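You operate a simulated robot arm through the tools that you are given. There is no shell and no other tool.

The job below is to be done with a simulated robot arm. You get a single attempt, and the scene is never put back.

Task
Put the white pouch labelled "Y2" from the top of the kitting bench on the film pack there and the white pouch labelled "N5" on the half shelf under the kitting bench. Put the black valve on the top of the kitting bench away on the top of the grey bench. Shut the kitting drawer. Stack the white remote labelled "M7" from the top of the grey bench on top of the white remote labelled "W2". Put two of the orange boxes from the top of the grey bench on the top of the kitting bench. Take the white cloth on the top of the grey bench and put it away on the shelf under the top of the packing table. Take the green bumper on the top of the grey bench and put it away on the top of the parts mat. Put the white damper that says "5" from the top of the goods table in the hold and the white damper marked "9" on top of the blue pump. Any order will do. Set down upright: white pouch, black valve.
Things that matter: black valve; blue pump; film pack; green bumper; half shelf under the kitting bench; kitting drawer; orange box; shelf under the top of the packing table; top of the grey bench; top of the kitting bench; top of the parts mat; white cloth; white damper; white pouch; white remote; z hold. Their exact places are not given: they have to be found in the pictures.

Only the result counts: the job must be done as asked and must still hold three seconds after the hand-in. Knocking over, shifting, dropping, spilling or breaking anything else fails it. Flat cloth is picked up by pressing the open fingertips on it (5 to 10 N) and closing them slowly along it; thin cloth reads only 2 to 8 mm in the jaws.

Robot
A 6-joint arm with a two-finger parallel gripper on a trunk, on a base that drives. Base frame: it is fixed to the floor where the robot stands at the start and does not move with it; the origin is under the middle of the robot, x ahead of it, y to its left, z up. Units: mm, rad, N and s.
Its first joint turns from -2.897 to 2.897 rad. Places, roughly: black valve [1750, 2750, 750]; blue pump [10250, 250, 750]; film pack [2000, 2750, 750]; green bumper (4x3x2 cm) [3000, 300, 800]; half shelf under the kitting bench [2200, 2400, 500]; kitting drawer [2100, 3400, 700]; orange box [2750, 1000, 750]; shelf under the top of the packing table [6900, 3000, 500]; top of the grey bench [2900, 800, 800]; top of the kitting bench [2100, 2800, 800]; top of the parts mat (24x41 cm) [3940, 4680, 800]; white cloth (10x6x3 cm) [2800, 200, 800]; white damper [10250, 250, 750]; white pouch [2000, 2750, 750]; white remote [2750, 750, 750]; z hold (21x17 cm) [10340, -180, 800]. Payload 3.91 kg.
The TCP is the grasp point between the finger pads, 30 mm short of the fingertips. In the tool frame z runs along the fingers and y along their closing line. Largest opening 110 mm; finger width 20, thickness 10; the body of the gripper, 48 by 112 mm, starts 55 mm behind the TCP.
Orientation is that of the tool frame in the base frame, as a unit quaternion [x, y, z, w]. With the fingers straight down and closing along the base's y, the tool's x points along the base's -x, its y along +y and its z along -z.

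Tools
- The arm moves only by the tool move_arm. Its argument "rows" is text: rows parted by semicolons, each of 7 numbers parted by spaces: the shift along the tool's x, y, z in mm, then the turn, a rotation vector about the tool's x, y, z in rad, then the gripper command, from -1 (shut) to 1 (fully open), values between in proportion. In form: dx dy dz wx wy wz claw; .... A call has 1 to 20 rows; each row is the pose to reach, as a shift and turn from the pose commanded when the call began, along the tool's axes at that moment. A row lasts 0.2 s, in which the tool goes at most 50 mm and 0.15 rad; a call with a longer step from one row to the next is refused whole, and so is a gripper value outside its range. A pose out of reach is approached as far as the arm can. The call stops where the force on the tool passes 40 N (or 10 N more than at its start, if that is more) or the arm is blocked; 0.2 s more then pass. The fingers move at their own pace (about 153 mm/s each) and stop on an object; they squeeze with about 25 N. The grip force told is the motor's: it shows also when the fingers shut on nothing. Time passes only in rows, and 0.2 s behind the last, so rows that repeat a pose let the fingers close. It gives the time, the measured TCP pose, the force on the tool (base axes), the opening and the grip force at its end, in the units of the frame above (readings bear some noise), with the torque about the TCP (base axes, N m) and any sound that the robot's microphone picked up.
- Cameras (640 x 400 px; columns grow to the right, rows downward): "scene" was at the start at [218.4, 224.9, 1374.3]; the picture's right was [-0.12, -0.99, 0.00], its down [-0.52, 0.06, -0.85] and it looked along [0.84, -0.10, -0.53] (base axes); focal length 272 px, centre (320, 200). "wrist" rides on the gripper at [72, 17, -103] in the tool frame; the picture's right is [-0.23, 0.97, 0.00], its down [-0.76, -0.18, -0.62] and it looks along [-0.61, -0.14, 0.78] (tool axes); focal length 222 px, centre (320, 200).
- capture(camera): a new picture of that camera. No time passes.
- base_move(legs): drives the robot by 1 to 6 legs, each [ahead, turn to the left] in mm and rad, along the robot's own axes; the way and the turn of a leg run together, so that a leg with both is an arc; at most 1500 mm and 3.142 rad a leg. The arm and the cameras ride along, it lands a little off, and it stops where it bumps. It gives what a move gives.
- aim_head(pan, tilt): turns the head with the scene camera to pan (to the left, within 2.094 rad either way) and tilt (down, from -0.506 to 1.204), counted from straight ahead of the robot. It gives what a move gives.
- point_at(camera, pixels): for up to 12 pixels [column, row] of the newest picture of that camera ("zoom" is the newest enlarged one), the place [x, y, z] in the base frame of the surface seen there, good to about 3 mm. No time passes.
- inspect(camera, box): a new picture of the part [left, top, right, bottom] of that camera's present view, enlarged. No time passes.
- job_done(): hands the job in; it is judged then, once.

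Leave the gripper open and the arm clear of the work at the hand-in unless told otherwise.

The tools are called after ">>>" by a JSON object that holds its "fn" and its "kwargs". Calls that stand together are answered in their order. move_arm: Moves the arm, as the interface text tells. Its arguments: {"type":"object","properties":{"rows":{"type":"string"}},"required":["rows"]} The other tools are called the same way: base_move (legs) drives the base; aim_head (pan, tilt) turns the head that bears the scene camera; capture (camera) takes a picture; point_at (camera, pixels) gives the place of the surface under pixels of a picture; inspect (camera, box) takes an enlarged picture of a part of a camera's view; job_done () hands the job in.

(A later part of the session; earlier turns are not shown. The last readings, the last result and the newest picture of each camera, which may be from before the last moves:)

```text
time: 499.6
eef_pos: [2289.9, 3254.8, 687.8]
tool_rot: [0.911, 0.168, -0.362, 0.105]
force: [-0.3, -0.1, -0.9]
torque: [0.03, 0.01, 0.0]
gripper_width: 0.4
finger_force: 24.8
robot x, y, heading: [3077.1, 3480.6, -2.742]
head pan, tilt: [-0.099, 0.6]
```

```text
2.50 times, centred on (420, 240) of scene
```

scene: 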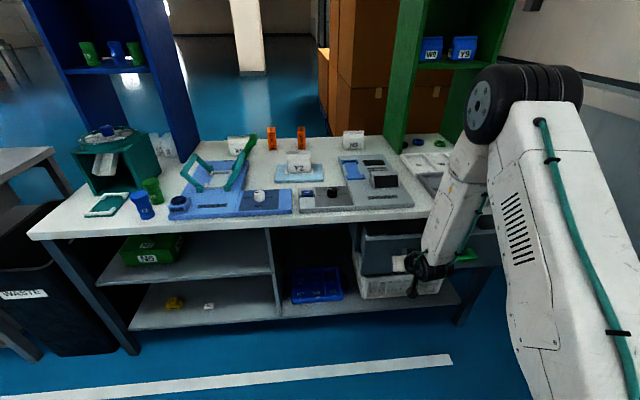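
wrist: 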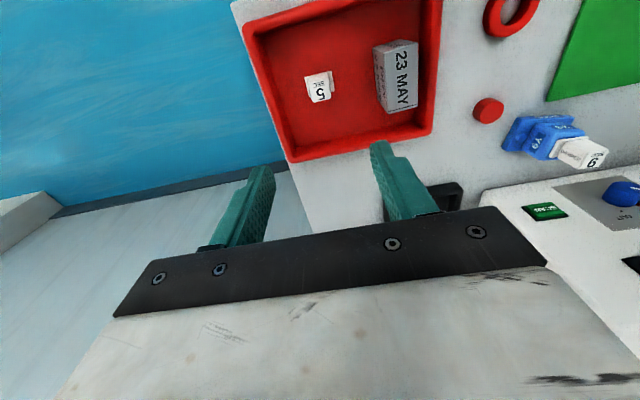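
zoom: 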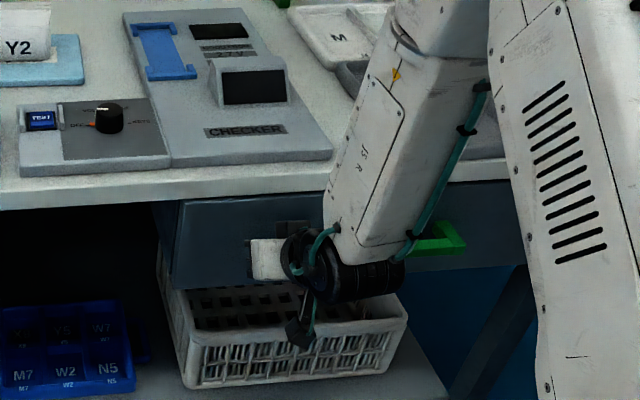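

Almost shut. Push the rest with the arm in 5 mm steps, watching the force.

>>> {"fn": "move_arm", "kwargs": {"rows": "-3.6 0 3.5 0 0 0 -1;-7.2 0 7 0 0 0 -1;-10.8 0 10.4 0 0 0 -1;-14.4 0 13.9 0 0 0 -1;-18 0 17.4 0 0 0 -1;-21.5 0 20.9 0 0 0 -1;-25.1 0 24.3 0 0 0 -1;-28.7 0 27.8 0 0 0 -1;-32.3 0 31.3 0 0 0 -1;-35.9 0 34.8 0 0 0 -1"}}

>>> {"fn": "inspect", "kwargs": {"camera": "scene", "box": [300, 160, 540, 320]}}

```text
time: 500.3
eef_pos: [2285.1, 3252.2, 686.1]
tool_rot: [0.913, 0.169, -0.357, 0.105]
force: [7.1, 2.7, 3.4]
torque: [0.0, -0.03, 0.01]
gripper_width: 0.4
finger_force: 24.6
robot x, y, heading: [3082.1, 3475.0, -2.743]
head pan, tilt: [-0.099, 0.6]
stopped in row 3: the force on the tool passed its limit at 51 N (the readings are from after the stop); the commanded pose is now the measured one
```

```text
2.50 times, centred on (420, 240) of scene
```

zoom: 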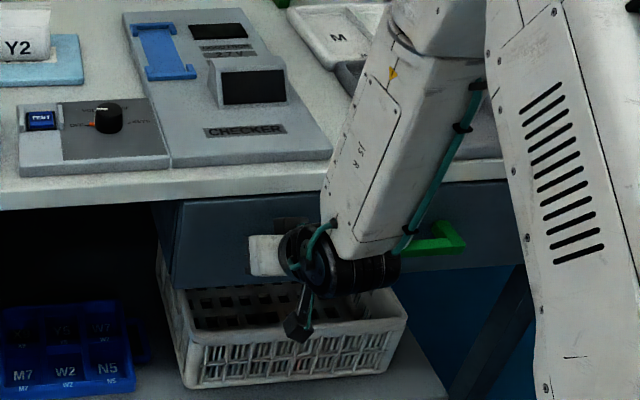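

Hard stop at 51 N. Back off and look whether the drawer is shut.

>>> {"fn": "base_move", "kwargs": {"legs": [[-200, 0]]}}

>>> {"fn": "capture", "kwargs": {"camera": "scene"}}

>>> {"fn": "inspect", "kwargs": {"camera": "scene", "box": [300, 180, 540, 330]}}

```text
time: 501.9
eef_pos: [2466.8, 3329.9, 684.1]
tool_rot: [0.913, 0.168, -0.357, 0.105]
force: [-0.2, 0.8, -0.4]
torque: [0.03, 0.04, 0.02]
gripper_width: 0.1
finger_force: 24.7
robot x, y, heading: [3267.0, 3558.6, -2.744]
head pan, tilt: [-0.099, 0.6]
```

```text
taken
```

scene: 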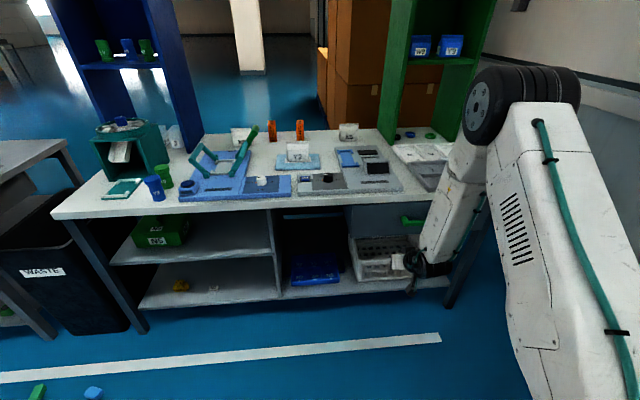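

```text
2.67 times, centred on (420, 255) of scene
```

zoom: 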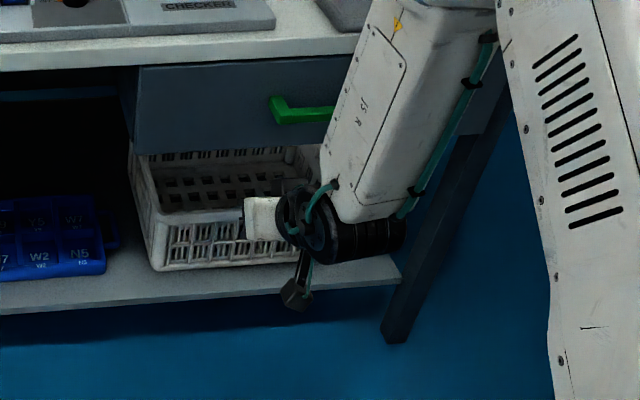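

>>> {"fn": "point_at", "kwargs": {"camera": "zoom", "pixels": [[200, 100], [160, 80], [300, 80], [180, 62], [180, 48], [300, 113], [130, 100], [90, 88], [60, 270], [200, 280]]}}

```text
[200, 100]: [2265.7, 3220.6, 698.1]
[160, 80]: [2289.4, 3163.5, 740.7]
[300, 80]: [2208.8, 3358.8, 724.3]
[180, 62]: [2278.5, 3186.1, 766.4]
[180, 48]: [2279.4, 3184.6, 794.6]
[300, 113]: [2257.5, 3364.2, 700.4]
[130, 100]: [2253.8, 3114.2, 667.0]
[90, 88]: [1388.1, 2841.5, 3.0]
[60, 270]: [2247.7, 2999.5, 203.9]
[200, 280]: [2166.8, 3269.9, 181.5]
```

The panel (u≈3320) is flush with the bench edge: shut. Raise and straighten the arm.

>>> {"fn": "move_arm", "kwargs": {"rows": "-22 2 -23 0 0.05 0 -1;-44 4 -46 0 0.1 0 -1;-66 6 -69 0 0.16 0 -0.5;-88 8 -92 0 0.22 0 0;-110 10 -115 0 0.28 0 0.3;-132 12 -138 0 0.35 0 0.3;-154 14 -161 0 0.42 0 0.3;-176 17 -184 0 0.49 0 0.3;-198 19 -207 0 0.56 0 0.3;-220 21 -230 0 0.63 0 0.3;-242 23 -251 0 0.7 0 0.3;-262 25 -272 0 0.75 0 0.3;-262 25 -272 0 0.75 0 0.3"}}

```text
time: 504.7
eef_pos: [2462.5, 3330.2, 1062.4]
tool_rot: [0.98, 0.195, 0.003, 0.037]
force: [-0.1, -0.9, 0.3]
torque: [-0.02, -0.02, 0.01]
gripper_width: 71.5
finger_force: 0.0
robot x, y, heading: [3265.0, 3560.2, -2.741]
head pan, tilt: [-0.099, 0.6]
```

Straighten the small tilt and drive to the bench's far side near N5 (staying clear of the drawer handle).

>>> {"fn": "move_arm", "kwargs": {"rows": "0 0 0 0.04 0.004 0 0.3;0 0 0 0.073 0.009 0 0.3;0 0 0 0.073 0.009 0 0.3"}}

>>> {"fn": "base_move", "kwargs": {"legs": [[0, 0.169], [640, 0], [0, -0.179]]}}

>>> {"fn": "aim_head", "kwargs": {"pan": 0.0, "tilt": 0.75}}

>>> {"fn": "capture", "kwargs": {"camera": "scene"}}

```text
time: 505.5
eef_pos: [2462.1, 3330.4, 1062.8]
tool_rot: [0.981, 0.196, -0.001, -0.001]
force: [0.7, 0.6, 0.1]
torque: [0.02, 0.0, -0.04]
gripper_width: 71.3
finger_force: 0.0
robot x, y, heading: [3265.2, 3558.7, -2.741]
head pan, tilt: [-0.099, 0.6]
```

```text
time: 510.4
eef_pos: [1924.6, 3008.5, 1061.3]
tool_rot: [0.983, 0.186, -0.001, -0.001]
force: [0.8, 0.4, -0.5]
torque: [-0.01, 0.01, -0.03]
gripper_width: 71.4
finger_force: 0.2
robot x, y, heading: [2728.4, 3217.5, -2.761]
head pan, tilt: [-0.099, 0.6]
```

```text
time: 511.1
eef_pos: [1925.0, 3007.9, 1062.4]
tool_rot: [0.983, 0.186, -0.001, 0.0]
force: [-0.3, 0.0, -0.9]
torque: [-0.02, 0.02, 0.04]
gripper_width: 71.8
finger_force: 0.0
robot x, y, heading: [2729.9, 3217.0, -2.759]
head pan, tilt: [0.0, 0.75]
```

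```text
taken
```

scene: 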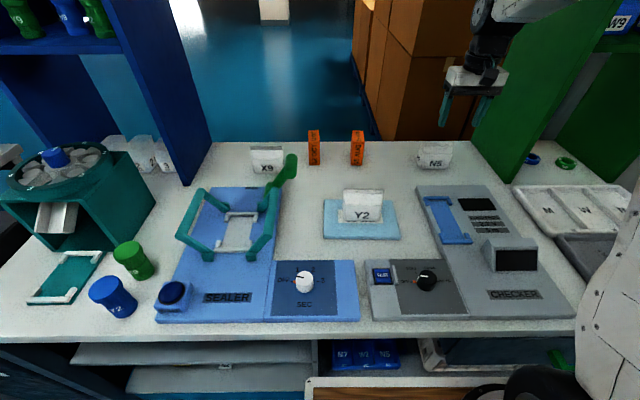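

Move 45 mm closer and measure N5 from this side.

>>> {"fn": "base_move", "kwargs": {"legs": [[45, 0]]}}

>>> {"fn": "inspect", "kwargs": {"camera": "scene", "box": [380, 110, 520, 220]}}

```text
time: 512.0
eef_pos: [1879.5, 2990.7, 1062.2]
tool_rot: [0.983, 0.186, -0.001, -0.001]
force: [-0.1, -0.1, -0.9]
torque: [0.01, 0.02, 0.03]
gripper_width: 71.5
finger_force: 0.1
robot x, y, heading: [2687.3, 3203.3, -2.762]
head pan, tilt: [0.0, 0.75]
```

```text
3.64 times, centred on (450, 165) of scene
```

zoom: 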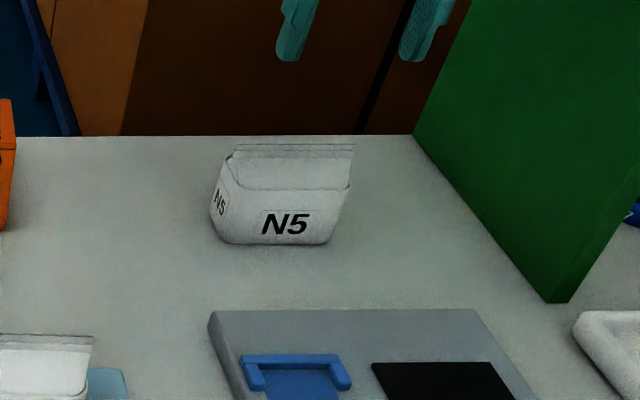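

>>> {"fn": "point_at", "kwargs": {"camera": "zoom", "pixels": [[240, 152], [348, 153], [230, 185], [345, 190], [232, 235], [325, 240], [215, 195], [213, 315], [475, 313], [415, 140], [550, 300], [300, 270]]}}

```text
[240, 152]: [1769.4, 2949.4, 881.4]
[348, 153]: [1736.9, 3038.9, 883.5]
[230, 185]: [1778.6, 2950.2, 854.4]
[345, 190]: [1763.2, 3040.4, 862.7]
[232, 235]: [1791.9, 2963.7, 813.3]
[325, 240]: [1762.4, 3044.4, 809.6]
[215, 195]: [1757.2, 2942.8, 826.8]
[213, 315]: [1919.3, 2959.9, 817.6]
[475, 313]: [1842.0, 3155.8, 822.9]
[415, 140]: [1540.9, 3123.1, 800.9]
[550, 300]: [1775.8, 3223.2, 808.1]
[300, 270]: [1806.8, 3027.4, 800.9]
```

N5 centre ≈ (1753,2994). Swing over it with jaws across its depth.

>>> {"fn": "move_arm", "kwargs": {"rows": "-10 -4 0 0 0 0.144 0.64;-21 -9 0 0 0 0.287 0.64;-32 -13 0 0 0 0.431 0.64;-42 -18 0 0 0 0.575 0.64;-53 -22 0 0 0 0.718 0.64;-64 -27 0 0 0 0.862 0.64;-74 -31 0 0 0 1.005 0.64;-85 -36 10 0 0 1.149 0.64;-96 -40 25 0 0 1.293 0.64;-106 -45 40 0 0 1.436 0.64;-116.6 -49.4 60 0 0 1.58 0.64;-116.6 -49.4 72 0 0 1.58 0.64"}}

>>> {"fn": "capture", "kwargs": {"camera": "wrist"}}

```text
time: 514.6
eef_pos: [1754.0, 2994.2, 991.4]
tool_rot: [0.823, -0.568, -0.001, 0.001]
force: [-0.6, 0.8, 0.5]
torque: [0.02, -0.01, -0.02]
gripper_width: 90.0
finger_force: 0.0
robot x, y, heading: [2686.2, 3202.5, -2.766]
head pan, tilt: [0.0, 0.75]
```

```text
taken
```

wrist: 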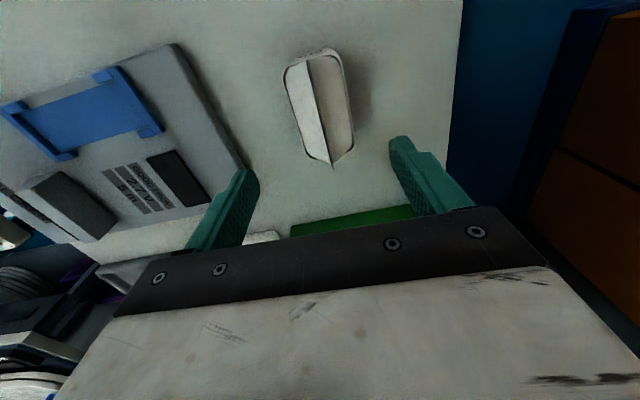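

>>> {"fn": "point_at", "kwargs": {"camera": "wrist", "pixels": [[308, 62], [320, 110], [330, 160], [290, 80], [342, 75], [350, 125], [300, 130]]}}

```text
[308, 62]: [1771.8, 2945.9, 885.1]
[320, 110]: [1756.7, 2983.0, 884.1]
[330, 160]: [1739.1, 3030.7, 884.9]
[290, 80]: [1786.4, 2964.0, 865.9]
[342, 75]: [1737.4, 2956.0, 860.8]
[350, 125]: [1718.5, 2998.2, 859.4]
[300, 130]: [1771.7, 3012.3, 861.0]
```

Aligned. Descend, close slowly, lift.

>>> {"fn": "move_arm", "kwargs": {"rows": "0 0 10 0 0 0 0.64;0 0 40 0 0 0 0.64;0 0 80 0 0 0 0.64;0 0 115 0 0 0 0.64;0 0 138 0 0 0 0.64;0 0 147 0 0 0 0.64;0 0 147 0 0 0 0.4;0 0 147 0 0 0 0.2;0 0 147 0 0 0 0.1;0 0 147 0 0 0 0;0 0 147 0 0 0 -1;0 0 147 0 0 0 -1;0 0 147 0 0 0 -1;0 0 142 0 0 0 -1;0 0 136 0 0 0 -1;0 0 126 0 0 0 -1"}}

>>> {"fn": "inspect", "kwargs": {"camera": "scene", "box": [360, 90, 540, 220]}}

```text
time: 518.0
eef_pos: [1753.9, 2995.1, 864.4]
tool_rot: [0.824, -0.567, -0.001, 0.001]
force: [-0.3, -0.4, -1.2]
torque: [0.03, 0.01, 0.01]
gripper_width: 57.5
finger_force: 24.9
robot x, y, heading: [2685.2, 3202.4, -2.771]
head pan, tilt: [0.0, 0.75]
```

```text
3.08 times, centred on (450, 155) of scene
```

zoom: 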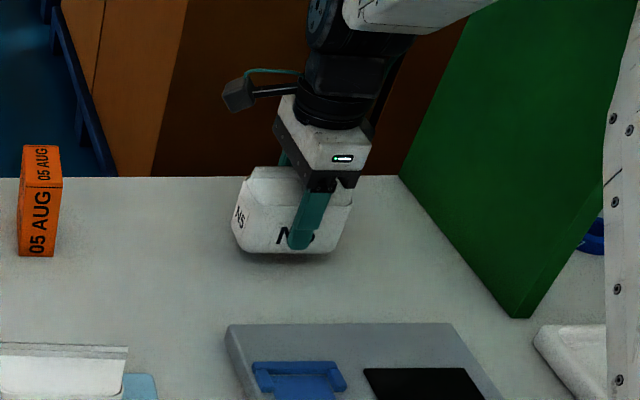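

N5 held. Raise, rotate it 90° and set it back down at (1804,2990) so I can regrasp it with a tilted tool.

>>> {"fn": "move_arm", "kwargs": {"rows": "0 0 -10 0 0 0 -1;0 0 -25 0 0 0 -1;2 -4 -36 0 0 -0.145 -1;4 -8 -36 0 0 -0.29 -1;6 -12 -36 0 0 -0.435 -1;8 -16 -36 0 0 -0.58 -1;10 -20 -36 0 0 -0.725 -1;12 -24 -36 0 0 -0.87 -1;14 -28 -36 0 0 -1.015 -1;16 -32 -36 0 0 -1.16 -1;18 -36 -36 0 0 -1.305 -1;20 -40 -36 0 0 -1.45 -1;22.4 -45 -36 0 0 -1.593 -1;22.4 -45 -36 0 0 -1.593 -1"}}

>>> {"fn": "move_arm", "kwargs": {"rows": "0 0 15 0 0 0 -1;0 0 32 0 0 0 -1;0 0 45 0 0 0 -1;0 0 51 0 0 0 -1;0 0 53 0 0 0 -1;0 0 54 0 0 0 -1;0 0 54 0 0 0 -1"}}

```text
time: 521.0
eef_pos: [1804.2, 2989.6, 900.6]
tool_rot: [0.981, 0.194, -0.001, 0.0]
force: [-0.2, -0.4, -0.4]
torque: [0.0, 0.02, 0.01]
gripper_width: 57.4
finger_force: 25.0
robot x, y, heading: [2684.9, 3203.4, -2.766]
head pan, tilt: [0.0, 0.75]
```

```text
time: 522.6
eef_pos: [1804.5, 2989.2, 846.2]
tool_rot: [0.981, 0.193, 0.0, 0.0]
force: [0.4, -0.1, -1.2]
torque: [0.03, 0.0, -0.03]
gripper_width: 57.4
finger_force: 25.2
robot x, y, heading: [2682.8, 3198.8, -2.758]
head pan, tilt: [0.0, 0.75]
```

>>> {"fn": "move_arm", "kwargs": {"rows": "0 0 0.8 0 0 0 -1;0 0 1.6 0 0 0 -1;0 0 2.4 0 0 0 -1;0 0 3 0 0 0 -1;0 0 3 0 0 0 -1"}}

```text
time: 523.8
eef_pos: [1803.9, 2988.9, 844.9]
tool_rot: [0.981, 0.193, -0.002, 0.0]
force: [0.4, 0.1, 1.5]
torque: [-0.04, -0.03, 0.0]
gripper_width: 57.6
finger_force: 24.6
robot x, y, heading: [2685.9, 3198.3, -2.763]
head pan, tilt: [0.0, 0.75]
```

Touching. Open and rise.

>>> {"fn": "move_arm", "kwargs": {"rows": "0 0 0.5 0 0 0 -1;0 0 0.5 0 0 0 0.15;0 0 0.5 0 0 0 0.3;0 0 0.5 0 0 0 0.5;0 0 0.5 0 0 0 0.6;0 0 -15 0 0 0 0.6;0 0 -50 0 0 0 0.6;0 0 -90 0 0 0 0.6"}}

>>> {"fn": "inspect", "kwargs": {"camera": "scene", "box": [360, 90, 540, 220]}}

>>> {"fn": "capture", "kwargs": {"camera": "wrist"}}

```text
time: 525.6
eef_pos: [1803.4, 2989.1, 935.2]
tool_rot: [0.981, 0.193, 0.0, -0.001]
force: [0.5, 0.0, -0.7]
torque: [-0.02, 0.02, 0.02]
gripper_width: 87.8
finger_force: 0.0
robot x, y, heading: [2685.1, 3201.1, -2.766]
head pan, tilt: [0.0, 0.75]
```

```text
3.08 times, centred on (450, 155) of scene
```

zoom: 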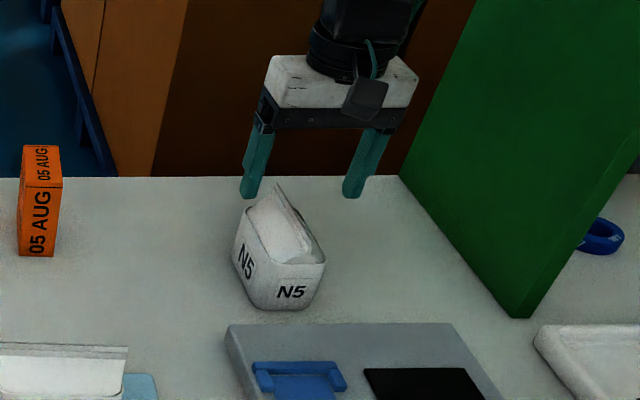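

```text
taken
```

wrist: 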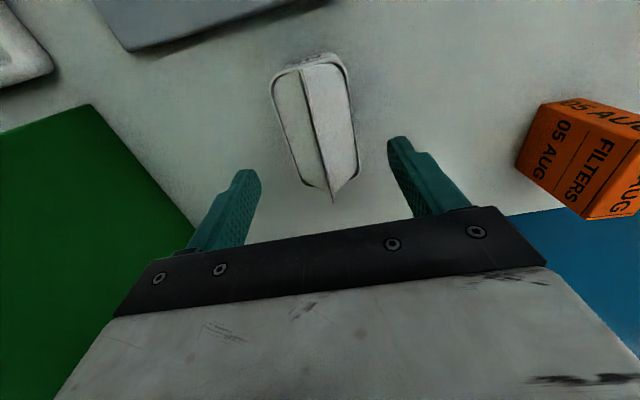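

N5 now stands with its ridge pointing to me. Check heights on the checker device beneath the tilted tool's path.

>>> {"fn": "capture", "kwargs": {"camera": "scene"}}

>>> {"fn": "point_at", "kwargs": {"camera": "scene", "pixels": [[432, 202], [440, 215], [458, 240], [445, 243], [478, 202], [485, 225], [505, 250], [500, 235], [455, 190], [470, 265], [440, 225]]}}

```text
taken
```

scene: 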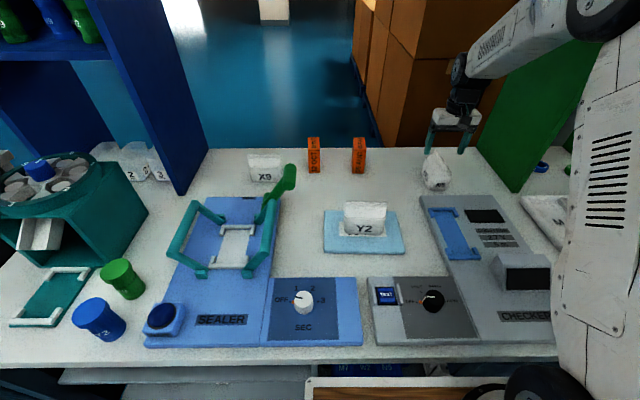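

```text
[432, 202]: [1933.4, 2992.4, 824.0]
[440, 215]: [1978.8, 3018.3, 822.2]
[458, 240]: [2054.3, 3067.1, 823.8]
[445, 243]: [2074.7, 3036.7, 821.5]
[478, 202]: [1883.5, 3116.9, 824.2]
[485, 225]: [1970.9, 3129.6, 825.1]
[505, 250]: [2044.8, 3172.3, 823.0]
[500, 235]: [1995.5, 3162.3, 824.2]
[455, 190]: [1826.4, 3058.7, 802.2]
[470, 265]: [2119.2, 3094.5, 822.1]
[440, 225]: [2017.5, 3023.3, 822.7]
```

Clear (device top z≈824). Tilt the tool 43° while moving back to the pre-grasp point.

>>> {"fn": "move_arm", "kwargs": {"rows": "20 0 -20 0 -0.1 0 0.64;42 0 -30 0 -0.22 0 0.64;64 0 -35 0 -0.35 0 0.64;85 0 -35 0 -0.48 0 0.64;100 0 -30 0 -0.61 0 0.64;105 0 -10 0 -0.75 0 0.64;105 0 17 0 -0.75 0 0.64;105 0 17 0 -0.75 0 0.64"}}

>>> {"fn": "capture", "kwargs": {"camera": "wrist"}}

>>> {"fn": "inspect", "kwargs": {"camera": "scene", "box": [360, 80, 560, 230]}}

```text
time: 527.4
eef_pos: [1901.3, 3028.1, 919.1]
tool_rot: [0.913, 0.179, -0.36, 0.07]
force: [0.7, 0.1, -0.2]
torque: [-0.02, 0.0, -0.01]
gripper_width: 90.2
finger_force: 0.1
out of reach, approached as far as the arm can: row 6
robot x, y, heading: [2684.1, 3204.9, -2.764]
head pan, tilt: [0.0, 0.75]
```

```text
taken
```

wrist: 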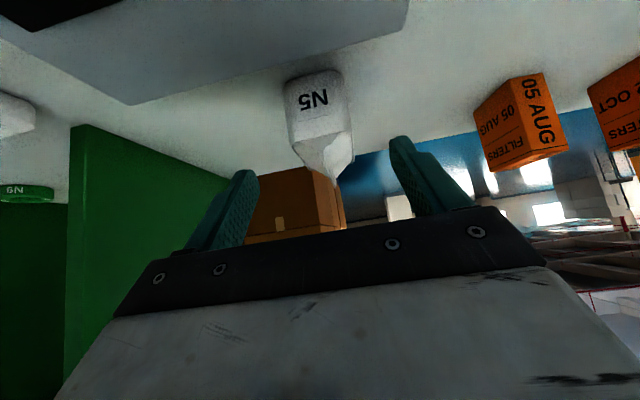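

```text
2.67 times, centred on (460, 155) of scene
```

zoom: 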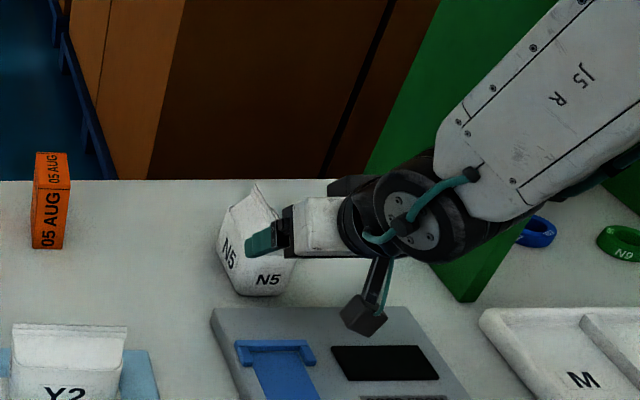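

No roll; pouch centred between fingers. Approach 110 mm along the tool axis and close slowly.

>>> {"fn": "move_arm", "kwargs": {"rows": "0 0 25 0 0 0 0.64;0 0 55 0 0 0 0.64;1 0 80 0 0 0 0.64;1 0 98 0 0 0 0.64;1 0 109 0 0 0 0.64;1 0 109 0 0 0 0.64"}}

>>> {"fn": "capture", "kwargs": {"camera": "wrist"}}

>>> {"fn": "inspect", "kwargs": {"camera": "scene", "box": [380, 100, 520, 210]}}

```text
time: 528.8
eef_pos: [1832.9, 3000.1, 837.3]
tool_rot: [0.913, 0.18, -0.36, 0.07]
force: [-0.1, 0.4, 0.0]
torque: [0.01, -0.01, 0.02]
gripper_width: 90.3
finger_force: 0.0
robot x, y, heading: [2687.0, 3201.4, -2.761]
head pan, tilt: [0.0, 0.75]
```

```text
taken
```

wrist: 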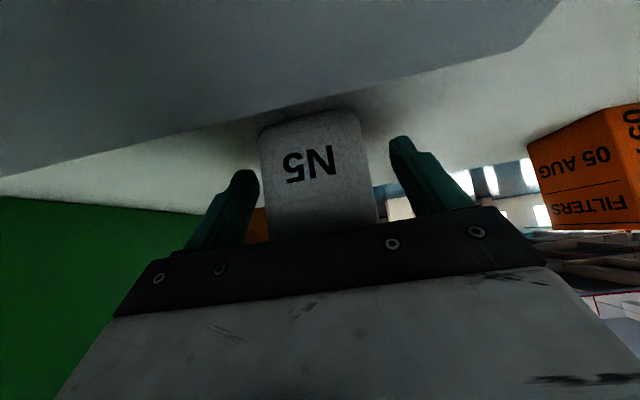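

```text
3.64 times, centred on (450, 155) of scene
```

zoom: 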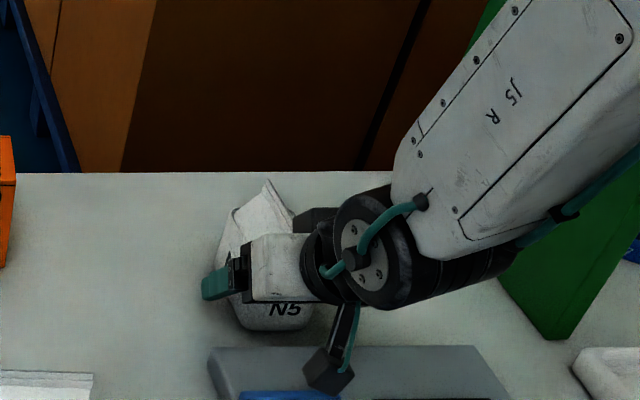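

Straddled without contact. Close slowly, then lift straight up.

>>> {"fn": "move_arm", "kwargs": {"rows": "0 0 0 0 0 0 0.4;0 0 0 0 0 0 0.2;0 0 0 0 0 0 0.1;0 0 0 0 0 0 0;0 0 0 0 0 0 -1;0 0 0 0 0 0 -1;0 0 0 0 0 0 -1;-2.7 0 -2.9 0 0 0 -1;-7 0 -7.3 0 0 0 -1;-13.6 0 -14.6 0 0 0 -1;-13.6 0 -14.6 0 0 0 -1"}}

>>> {"fn": "capture", "kwargs": {"camera": "wrist"}}

>>> {"fn": "inspect", "kwargs": {"camera": "scene", "box": [380, 100, 520, 210]}}

```text
time: 531.2
eef_pos: [1831.7, 3002.1, 857.2]
tool_rot: [0.913, 0.179, -0.361, 0.07]
force: [-0.7, -0.5, -0.6]
torque: [0.01, -0.02, -0.02]
gripper_width: 57.8
finger_force: 24.3
robot x, y, heading: [2687.1, 3199.8, -2.765]
head pan, tilt: [0.0, 0.75]
```

```text
taken
```

wrist: 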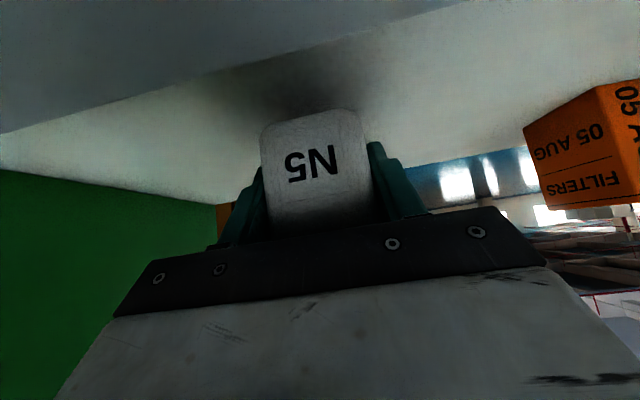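

```text
3.64 times, centred on (450, 155) of scene
```

zoom: 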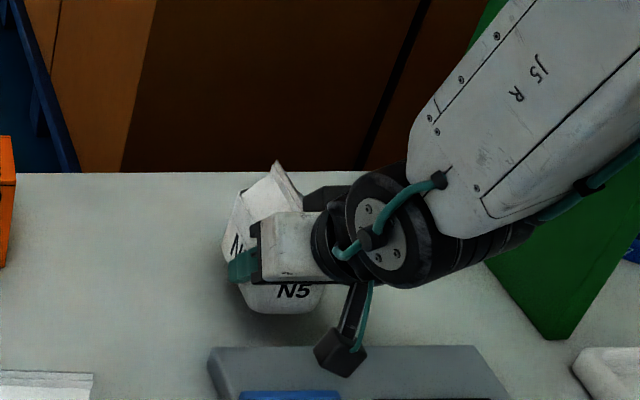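

N5 held upright in the tilted grip. Lift straight up ~145 mm.

>>> {"fn": "move_arm", "kwargs": {"rows": "-6 0 -7 0 0 0 -1;-18 0 -19 0 0 0 -1;-32 0 -34 0 0 0 -1;-46 0 -49 0 0 0 -1;-60 0 -64 0 0 0 -1;-74 0 -79 0 0 0 -1;-88 0 -94 0 0 0 -1;-96 0 -103 0 0 0 -1;-99 0 -106 0 0 0 -1"}}

>>> {"fn": "base_move", "kwargs": {"legs": [[-530, 0], [0, 1.58], [611, 0], [0, -1.57]]}}

>>> {"fn": "aim_head", "kwargs": {"pan": 0.0, "tilt": 0.6}}

>>> {"fn": "capture", "kwargs": {"camera": "scene"}}

```text
time: 533.2
eef_pos: [1832.8, 3001.6, 1001.4]
tool_rot: [0.913, 0.179, -0.36, 0.07]
force: [-0.3, 0.6, -0.3]
torque: [0.03, -0.05, 0.01]
gripper_width: 57.6
finger_force: 24.9
robot x, y, heading: [2689.8, 3201.8, -2.761]
head pan, tilt: [0.0, 0.75]
```

```text
time: 547.0
eef_pos: [2581.0, 2593.5, 1000.1]
tool_rot: [0.909, 0.202, -0.357, 0.078]
force: [0.2, 1.1, 0.0]
torque: [-0.02, -0.05, -0.01]
gripper_width: 57.7
finger_force: 26.0
robot x, y, heading: [3425.4, 2833.3, -2.715]
head pan, tilt: [0.0, 0.75]
```

```text
time: 547.7
eef_pos: [2582.3, 2592.2, 1002.7]
tool_rot: [0.908, 0.202, -0.358, 0.079]
force: [0.2, -0.6, -0.1]
torque: [0.02, -0.02, 0.01]
gripper_width: 57.6
finger_force: 25.6
robot x, y, heading: [3420.8, 2836.6, -2.712]
head pan, tilt: [0.0, 0.6]
```

```text
taken
```

scene: 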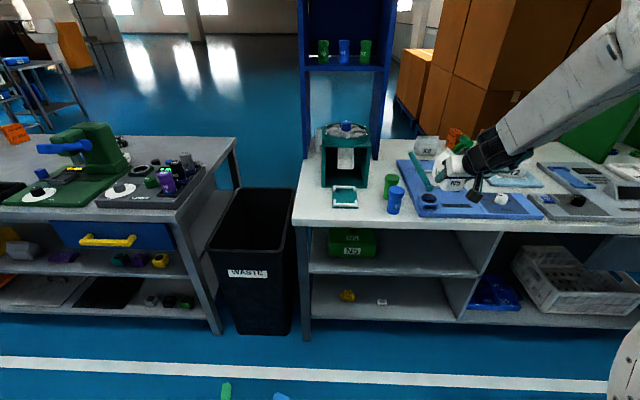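

Good view of the half shelf. Measure it.

>>> {"fn": "point_at", "kwargs": {"camera": "scene", "pixels": [[400, 272], [440, 273], [420, 260], [400, 245], [375, 250], [330, 252], [470, 262], [450, 250], [400, 228], [460, 228], [320, 270], [310, 218]]}}

>>> {"fn": "inspect", "kwargs": {"camera": "scene", "box": [290, 200, 510, 330]}}

```text
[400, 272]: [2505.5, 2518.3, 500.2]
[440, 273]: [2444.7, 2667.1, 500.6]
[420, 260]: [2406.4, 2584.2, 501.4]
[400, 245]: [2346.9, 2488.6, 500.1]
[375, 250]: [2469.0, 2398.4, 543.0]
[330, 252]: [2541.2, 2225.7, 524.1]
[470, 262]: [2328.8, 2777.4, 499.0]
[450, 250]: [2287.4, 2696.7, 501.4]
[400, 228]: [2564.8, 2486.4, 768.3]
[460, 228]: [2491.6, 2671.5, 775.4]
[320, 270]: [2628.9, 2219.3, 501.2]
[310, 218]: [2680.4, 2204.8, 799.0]
```

```text
2.91 times, centred on (400, 265) of scene
```

zoom: 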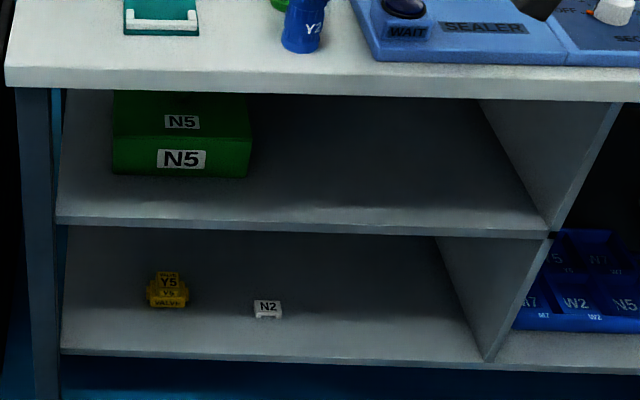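

Free shelf space v≈1290–1680, front edge u≈3275, top underside z≈768. Align heading and back off a bit before lowering.

>>> {"fn": "base_move", "kwargs": {"legs": [[0, -0.044], [-70, 0]]}}

```text
time: 549.1
eef_pos: [2636.3, 2656.8, 1002.1]
tool_rot: [0.912, 0.182, -0.36, 0.071]
force: [0.2, 1.1, -0.3]
torque: [0.01, 0.01, -0.02]
gripper_width: 57.6
finger_force: 25.1
robot x, y, heading: [3491.3, 2861.5, -2.759]
head pan, tilt: [0.0, 0.6]
```

Lower the pouch to z≈560 (TCP) in front of the shelf.

>>> {"fn": "move_arm", "kwargs": {"rows": "8 -1 9 0 0 0 -1;22 -2 24 0 0 0 -1;38 -3 41 0 0 0 -1;54 -4 58 0 0 0 -1;70 -6 75 0 0 0 -1;86 -7 92 0 0 0 -1;102 -8 109 0 0 0 -1;118 -9 126 0 0 0 -1;134 -11 143 0 0 0 -1;150 -12 160 0 0 0 -1;166 -13 177 0 0 0 -1;182 -14 194 0 0 0 -1;198 -16 211 0 0 0 -1;214 -17 228 0 0 0 -1;230 -18 245 0 0 0 -1;246 -20 262 0 0 0 -1;262 -21 279 0 0 0 -1;278 -22 296 0 0 0 -1;292 -23 312 0 0 0 -1;300 -23.8 321 0 0 0 -1"}}

>>> {"fn": "capture", "kwargs": {"camera": "scene"}}

>>> {"fn": "capture", "kwargs": {"camera": "wrist"}}

```text
time: 553.3
eef_pos: [2614.0, 2682.2, 564.8]
tool_rot: [0.914, 0.18, -0.353, 0.087]
force: [-0.1, -1.3, 0.3]
torque: [0.04, -0.07, 0.02]
gripper_width: 57.9
finger_force: 24.7
out of reach, approached as far as the arm can: row 15, 16, 17, 18, 19, 20
robot x, y, heading: [3486.4, 2863.7, -2.758]
head pan, tilt: [0.0, 0.6]
```

```text
taken
```

scene: 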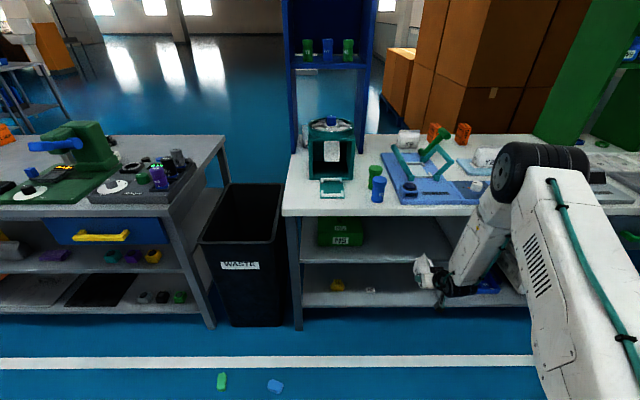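

```text
taken
```

wrist: 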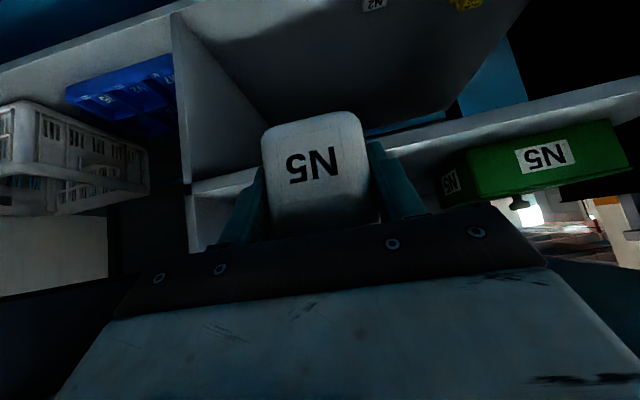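

Pouch is at shelf height in front of the opening. Drive the base ahead 120 mm, then check.

>>> {"fn": "base_move", "kwargs": {"legs": [[120, 0]]}}

>>> {"fn": "inspect", "kwargs": {"camera": "scene", "box": [370, 130, 590, 320]}}

>>> {"fn": "capture", "kwargs": {"camera": "wrist"}}

```text
time: 554.5
eef_pos: [2502.4, 2637.7, 565.9]
tool_rot: [0.914, 0.179, -0.354, 0.086]
force: [-0.5, -0.4, -1.2]
torque: [0.04, -0.05, -0.01]
gripper_width: 58.0
finger_force: 25.1
robot x, y, heading: [3378.2, 2819.8, -2.761]
head pan, tilt: [0.0, 0.6]
```

```text
2.11 times, centred on (480, 225) of scene
```

zoom: 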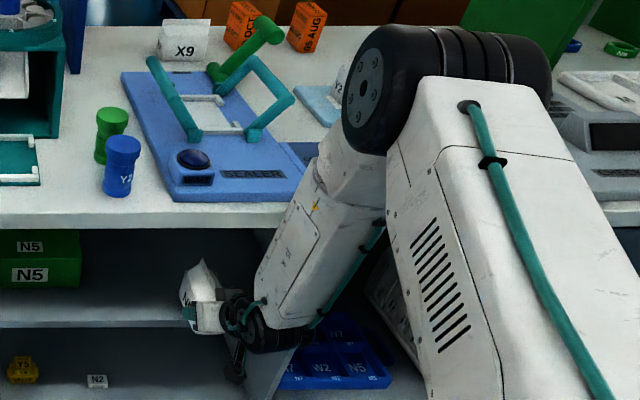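

```text
taken
```

wrist: 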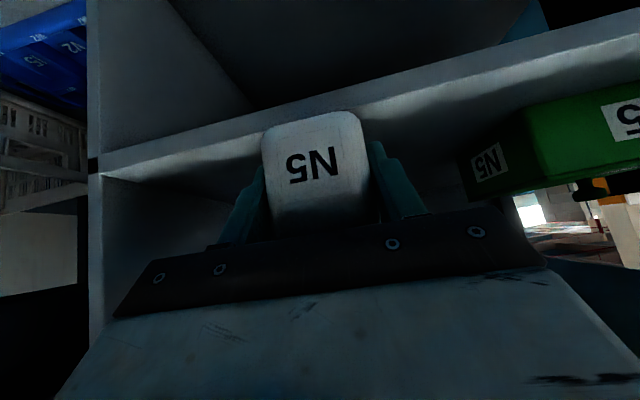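

Measure arm clearance: elbow, forearm points and bench edge.

>>> {"fn": "point_at", "kwargs": {"camera": "zoom", "pixels": [[370, 60], [370, 130], [330, 150], [320, 200], [290, 230], [265, 270], [260, 320], [190, 215], [240, 222]]}}

```text
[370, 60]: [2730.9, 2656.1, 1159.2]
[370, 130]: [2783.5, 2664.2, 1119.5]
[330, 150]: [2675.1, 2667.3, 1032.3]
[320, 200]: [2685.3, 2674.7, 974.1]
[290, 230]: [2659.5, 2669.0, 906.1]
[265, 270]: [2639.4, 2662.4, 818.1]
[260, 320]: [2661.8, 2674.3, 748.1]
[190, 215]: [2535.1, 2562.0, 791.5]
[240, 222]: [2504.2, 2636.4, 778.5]
```

Forearm front is ~130 mm from the bench edge, so 80 mm more is fine. Drive on.

>>> {"fn": "base_move", "kwargs": {"legs": [[78, 0]]}}

>>> {"fn": "inspect", "kwargs": {"camera": "scene", "box": [340, 150, 560, 320]}}

>>> {"fn": "capture", "kwargs": {"camera": "wrist"}}

```text
time: 555.6
eef_pos: [2429.5, 2607.7, 565.3]
tool_rot: [0.914, 0.179, -0.353, 0.087]
force: [0.0, -0.2, -0.4]
torque: [-0.01, 0.01, 0.01]
gripper_width: 57.6
finger_force: 24.8
robot x, y, heading: [3307.6, 2788.6, -2.757]
head pan, tilt: [0.0, 0.6]
```

```text
2.35 times, centred on (450, 235) of scene
```

zoom: 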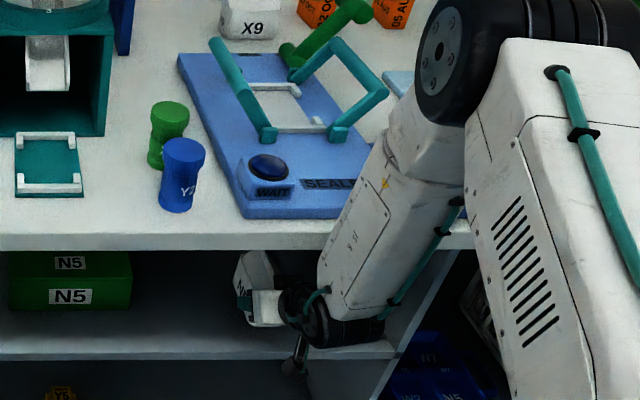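

```text
taken
```

wrist: 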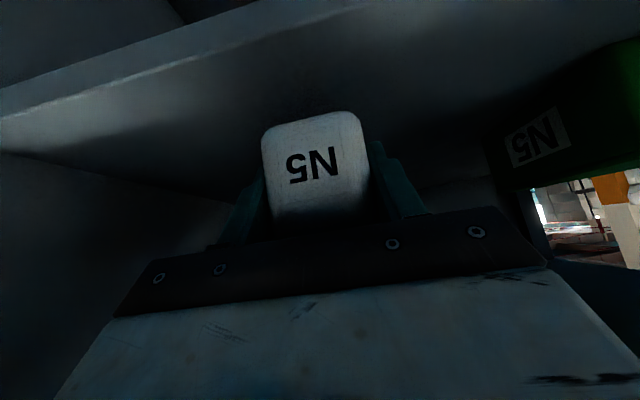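

The pouch is over the shelf. Lower 25 mm (and 10 mm deeper), then feel for contact.

>>> {"fn": "move_arm", "kwargs": {"rows": "2 0 6 0 0 0 -1;4.5 0 12 0 0 0 -1;7 0 18 0 0 0 -1;8.5 -0.5 22 0 0 0 -1;9.5 -0.9 25.2 0 0 0 -1;9.5 -0.9 25.2 0 0 0 -1"}}

```text
time: 557.0
eef_pos: [2419.0, 2603.0, 540.7]
tool_rot: [0.914, 0.18, -0.354, 0.086]
force: [0.1, 0.7, -0.9]
torque: [0.0, -0.03, 0.0]
gripper_width: 58.0
finger_force: 25.5
robot x, y, heading: [3302.9, 2786.6, -2.756]
head pan, tilt: [0.0, 0.6]
```

>>> {"fn": "move_arm", "kwargs": {"rows": "0.7 0 0.7 0 0 0 -1;1.4 0 1.5 0 0 0 -1;2 0 2.2 0 0 0 -1;2.4 0 2.6 0 0 0 -1;2.4 0 2.6 0 0 0 -1"}}

```text
time: 558.2
eef_pos: [2421.0, 2603.0, 538.0]
tool_rot: [0.914, 0.18, -0.354, 0.087]
force: [-1.1, -0.7, 7.1]
torque: [-0.07, 0.64, 0.0]
gripper_width: 57.6
finger_force: 24.6
robot x, y, heading: [3302.7, 2789.0, -2.757]
head pan, tilt: [0.0, 0.6]
```

Contact. Release slowly to ~84 mm.

>>> {"fn": "move_arm", "kwargs": {"rows": "0.3 0 0.4 0 0 0 -1;0.3 0 0.4 0 0 0 0.1;0.3 0 0.4 0 0 0 0.2;0.3 0 0.4 0 0 0 0.35;0.3 0 0.4 0 0 0 0.5;0.3 0 0.4 0 0 0 0.5;0.3 0 0.4 0 0 0 0.5"}}

>>> {"fn": "capture", "kwargs": {"camera": "wrist"}}

```text
time: 559.8
eef_pos: [2421.1, 2603.4, 536.3]
tool_rot: [0.914, 0.18, -0.354, 0.086]
force: [-0.6, -0.5, 0.7]
torque: [0.02, 0.0, -0.02]
gripper_width: 82.4
finger_force: 0.1
robot x, y, heading: [3305.3, 2790.1, -2.76]
head pan, tilt: [0.0, 0.6]
```

```text
taken
```

wrist: 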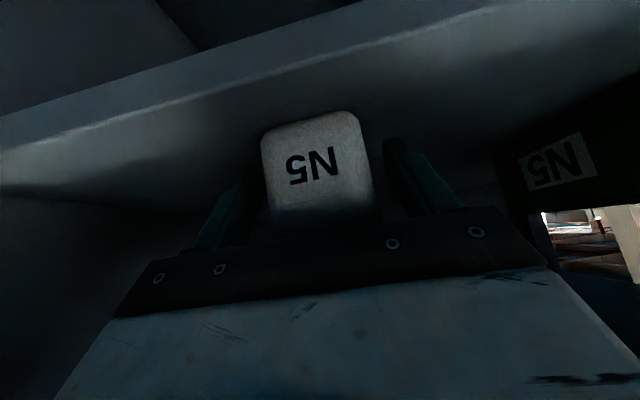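

Pouch stands free. Withdraw along the tool axis a little, then drive back.

>>> {"fn": "move_arm", "kwargs": {"rows": "0 0 -8 0 0 0 0.5;0 0 -18 0 0 0 0.5;0 0 -30 0 0 0 0.5"}}

>>> {"fn": "base_move", "kwargs": {"legs": [[-250, 0]]}}

>>> {"fn": "capture", "kwargs": {"camera": "scene"}}

>>> {"fn": "inspect", "kwargs": {"camera": "scene", "box": [290, 180, 510, 320]}}

```text
time: 560.6
eef_pos: [2438.0, 2610.8, 558.7]
tool_rot: [0.914, 0.178, -0.352, 0.089]
force: [-0.6, 0.4, 0.0]
torque: [0.02, 0.01, 0.02]
gripper_width: 82.4
finger_force: 0.0
robot x, y, heading: [3303.4, 2789.3, -2.76]
head pan, tilt: [0.0, 0.6]
```

```text
time: 562.4
eef_pos: [2670.8, 2705.7, 559.5]
tool_rot: [0.915, 0.178, -0.352, 0.089]
force: [0.4, 0.9, 0.1]
torque: [-0.03, 0.01, 0.02]
gripper_width: 82.5
finger_force: 0.1
robot x, y, heading: [3537.4, 2883.5, -2.755]
head pan, tilt: [0.0, 0.6]
```

```text
taken
```

scene: 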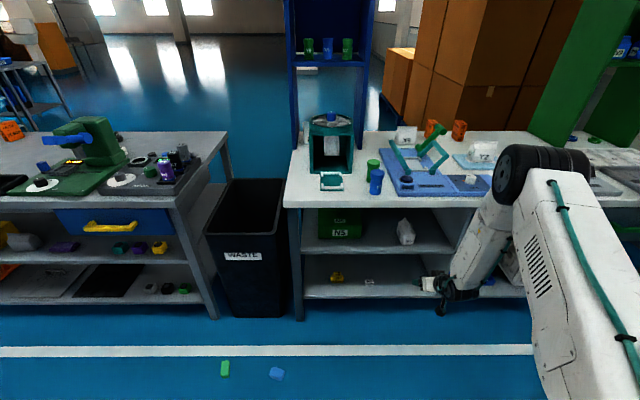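

```text
2.86 times, centred on (400, 250) of scene
```

zoom: 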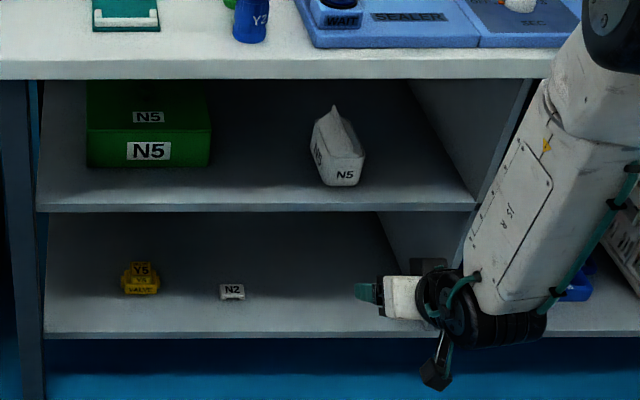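

N5 stands upright on the half shelf. Raise and straighten the arm.

>>> {"fn": "move_arm", "kwargs": {"rows": "-23 1 -25 0 0.04 0 0.3;-46 2 -50 0 0.08 0 0.3;-69 3 -75 0 0.13 0 0.3;-92 4 -101 0 0.18 0 0.3;-115 5 -126 0 0.24 0 0.3;-139 6 -151 0 0.3 0 0.3;-162 7 -176 0 0.36 0 0.3;-185 8 -202 0 0.42 0 0.3;-208 9 -227 0 0.48 0 0.3;-231 10 -252 0 0.54 0 0.3;-254 11 -277 0 0.6 0 0.3;-278 12 -303 0 0.66 0 0.3;-301 13 -328 0 0.72 0 0.3;-324 15 -353 0 0.745 0 0.3;-324 15 -353 0 0.745 0 0.3"}}

>>> {"fn": "aim_head", "kwargs": {"pan": 0.7, "tilt": 0.4}}

>>> {"fn": "capture", "kwargs": {"camera": "scene"}}

```text
time: 565.6
eef_pos: [2664.7, 2708.2, 1037.6]
tool_rot: [0.98, 0.199, 0.006, 0.018]
force: [-0.1, 0.1, 0.2]
torque: [0.02, -0.01, -0.01]
gripper_width: 71.5
finger_force: 0.0
robot x, y, heading: [3536.7, 2884.1, -2.753]
head pan, tilt: [0.0, 0.6]
```

```text
time: 566.7
eef_pos: [2665.5, 2708.5, 1037.4]
tool_rot: [0.98, 0.2, 0.005, 0.019]
force: [0.4, 0.5, -0.6]
torque: [0.01, -0.03, -0.01]
gripper_width: 71.4
finger_force: 0.1
robot x, y, heading: [3535.8, 2882.2, -2.758]
head pan, tilt: [0.7, 0.4]
```

```text
taken
```

scene: 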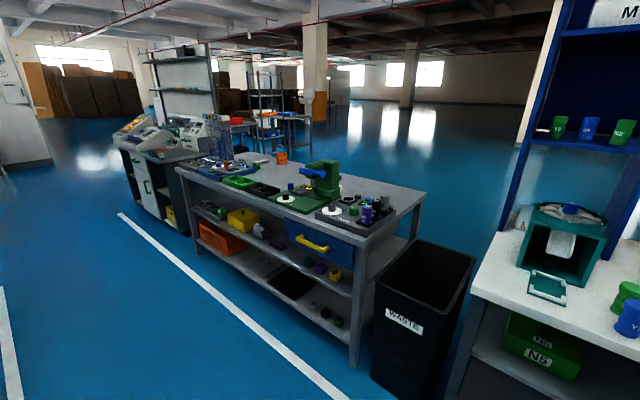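

Straighten, then drive along the aisle to behind the grey bench near the bumper.

>>> {"fn": "move_arm", "kwargs": {"rows": "0 0 -20 0.039 -0.002 0 0.3;0 0 -40 0.039 -0.002 0 0.3"}}

>>> {"fn": "base_move", "kwargs": {"legs": [[250, 0], [0, 1.483], [900, 0], [880, 0], [0, -1.48]]}}

>>> {"fn": "aim_head", "kwargs": {"pan": 0.2, "tilt": 0.5}}

>>> {"fn": "capture", "kwargs": {"camera": "scene"}}

```text
time: 567.3
eef_pos: [2666.1, 2710.4, 1078.5]
tool_rot: [0.98, 0.2, 0.001, -0.001]
force: [-0.8, 0.7, -0.1]
torque: [-0.01, 0.0, 0.03]
gripper_width: 71.6
finger_force: 0.0
robot x, y, heading: [3540.8, 2880.2, -2.757]
head pan, tilt: [0.7, 0.4]
```

```text
time: 584.9
eef_pos: [2908.0, 927.6, 1077.8]
tool_rot: [0.983, 0.186, 0.0, -0.001]
force: [0.8, 0.8, 0.6]
torque: [0.0, 0.06, -0.02]
gripper_width: 71.7
finger_force: 0.1
robot x, y, heading: [3784.4, 1078.2, -2.786]
head pan, tilt: [0.7, 0.4]
```

```text
time: 585.8
eef_pos: [2908.5, 927.4, 1079.3]
tool_rot: [0.983, 0.185, 0.0, 0.0]
force: [-0.1, -0.5, -0.6]
torque: [0.0, 0.0, 0.01]
gripper_width: 71.5
finger_force: 0.1
robot x, y, heading: [3780.4, 1074.5, -2.792]
head pan, tilt: [0.201, 0.499]
```

```text
taken
```

scene: 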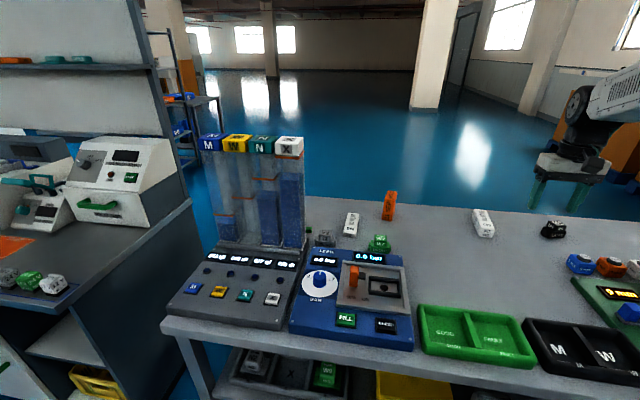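

The bumper is hidden behind the tube dispenser. Measure the dispenser's right side and surroundings.

>>> {"fn": "point_at", "kwargs": {"camera": "scene", "pixels": [[304, 150], [303, 200], [300, 245], [278, 140], [325, 237], [205, 145], [310, 240], [330, 270], [165, 325], [410, 340], [295, 230], [310, 215]]}}

>>> {"fn": "inspect", "kwargs": {"camera": "scene", "box": [180, 120, 420, 280]}}

```text
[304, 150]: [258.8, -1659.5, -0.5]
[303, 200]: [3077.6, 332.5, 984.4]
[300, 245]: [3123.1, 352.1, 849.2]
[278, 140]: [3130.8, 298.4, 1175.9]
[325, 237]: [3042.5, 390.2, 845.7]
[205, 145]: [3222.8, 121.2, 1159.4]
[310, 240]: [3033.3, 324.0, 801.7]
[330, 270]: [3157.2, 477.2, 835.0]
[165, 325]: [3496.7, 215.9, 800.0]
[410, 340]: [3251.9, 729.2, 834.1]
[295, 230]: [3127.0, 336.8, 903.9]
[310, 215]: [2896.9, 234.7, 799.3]
```

```text
2.50 times, centred on (300, 200) of scene
```

zoom: 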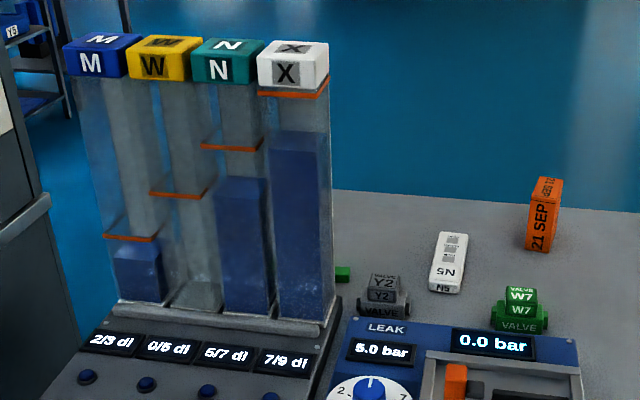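

The dispenser is tall (1176) right beside the bumper, so I'll come in with a sideways-tilted tool. Drive to the bench's far edge first.

>>> {"fn": "base_move", "kwargs": {"legs": [[0, 0.033], [205, 0]]}}

>>> {"fn": "capture", "kwargs": {"camera": "scene"}}

```text
time: 587.8
eef_pos: [2724.1, 823.4, 1078.1]
tool_rot: [0.98, 0.2, 0.001, 0.0]
force: [0.7, -0.5, -0.5]
torque: [-0.01, -0.01, -0.01]
gripper_width: 71.4
finger_force: 0.0
robot x, y, heading: [3594.1, 996.8, -2.754]
head pan, tilt: [0.201, 0.499]
```

```text
taken
```

scene: 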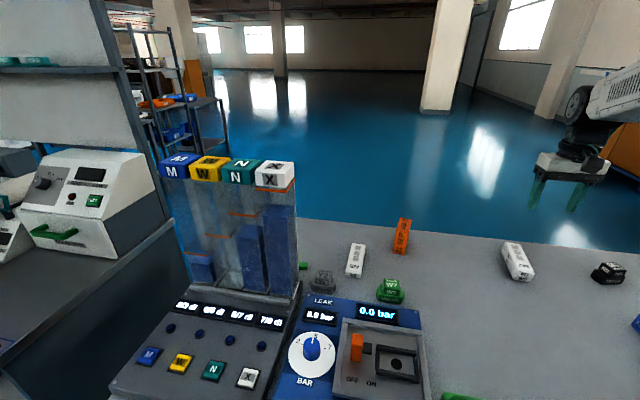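

Yaw the tool by −1.53 rad (toward −v) while moving above the free area beside the bumper.

>>> {"fn": "move_arm", "kwargs": {"rows": "4 40 0 0 0 -0.139 0.1;7 81 0 0 0 -0.278 0.1;11 122 0 0 0 -0.417 0.1;15 163 0 0 0 -0.556 0.1;18 203 0 0 0 -0.695 0.1;22 244 0 0 0 -0.834 0.1;26 285 0 0 0 -0.973 0.1;29 325 0 0 0 -1.112 0.1;33 366 0 0 0 -1.251 0.1;37 407 0 0 0 -1.39 0.1;40.6 447 0 0 0 -1.529 0.1;40.6 447 0 0 0 -1.529 0.1"}}

>>> {"fn": "capture", "kwargs": {"camera": "wrist"}}

>>> {"fn": "capture", "kwargs": {"camera": "scene"}}

```text
time: 590.4
eef_pos: [2936.4, 425.0, 1077.2]
tool_rot: [0.567, 0.823, 0.002, -0.001]
force: [-0.7, -0.1, 0.4]
torque: [0.01, 0.01, -0.02]
gripper_width: 60.6
finger_force: 0.0
robot x, y, heading: [3599.3, 995.6, -2.754]
head pan, tilt: [0.201, 0.499]
```

```text
taken
```

wrist: 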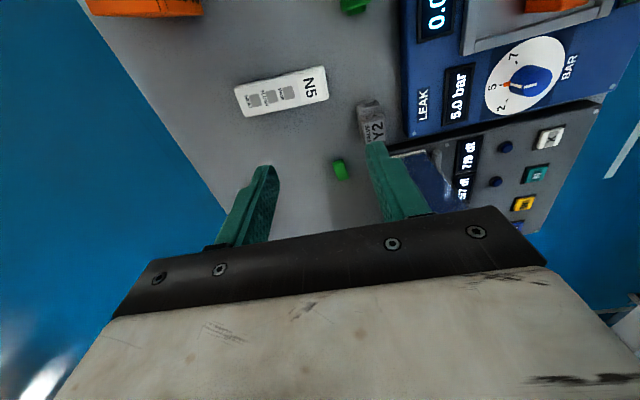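

```text
taken
```

scene: 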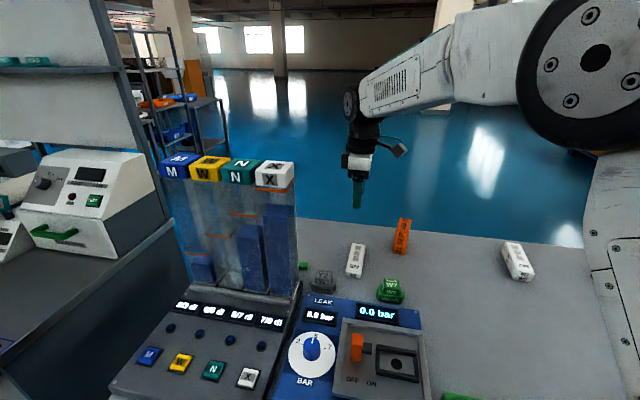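

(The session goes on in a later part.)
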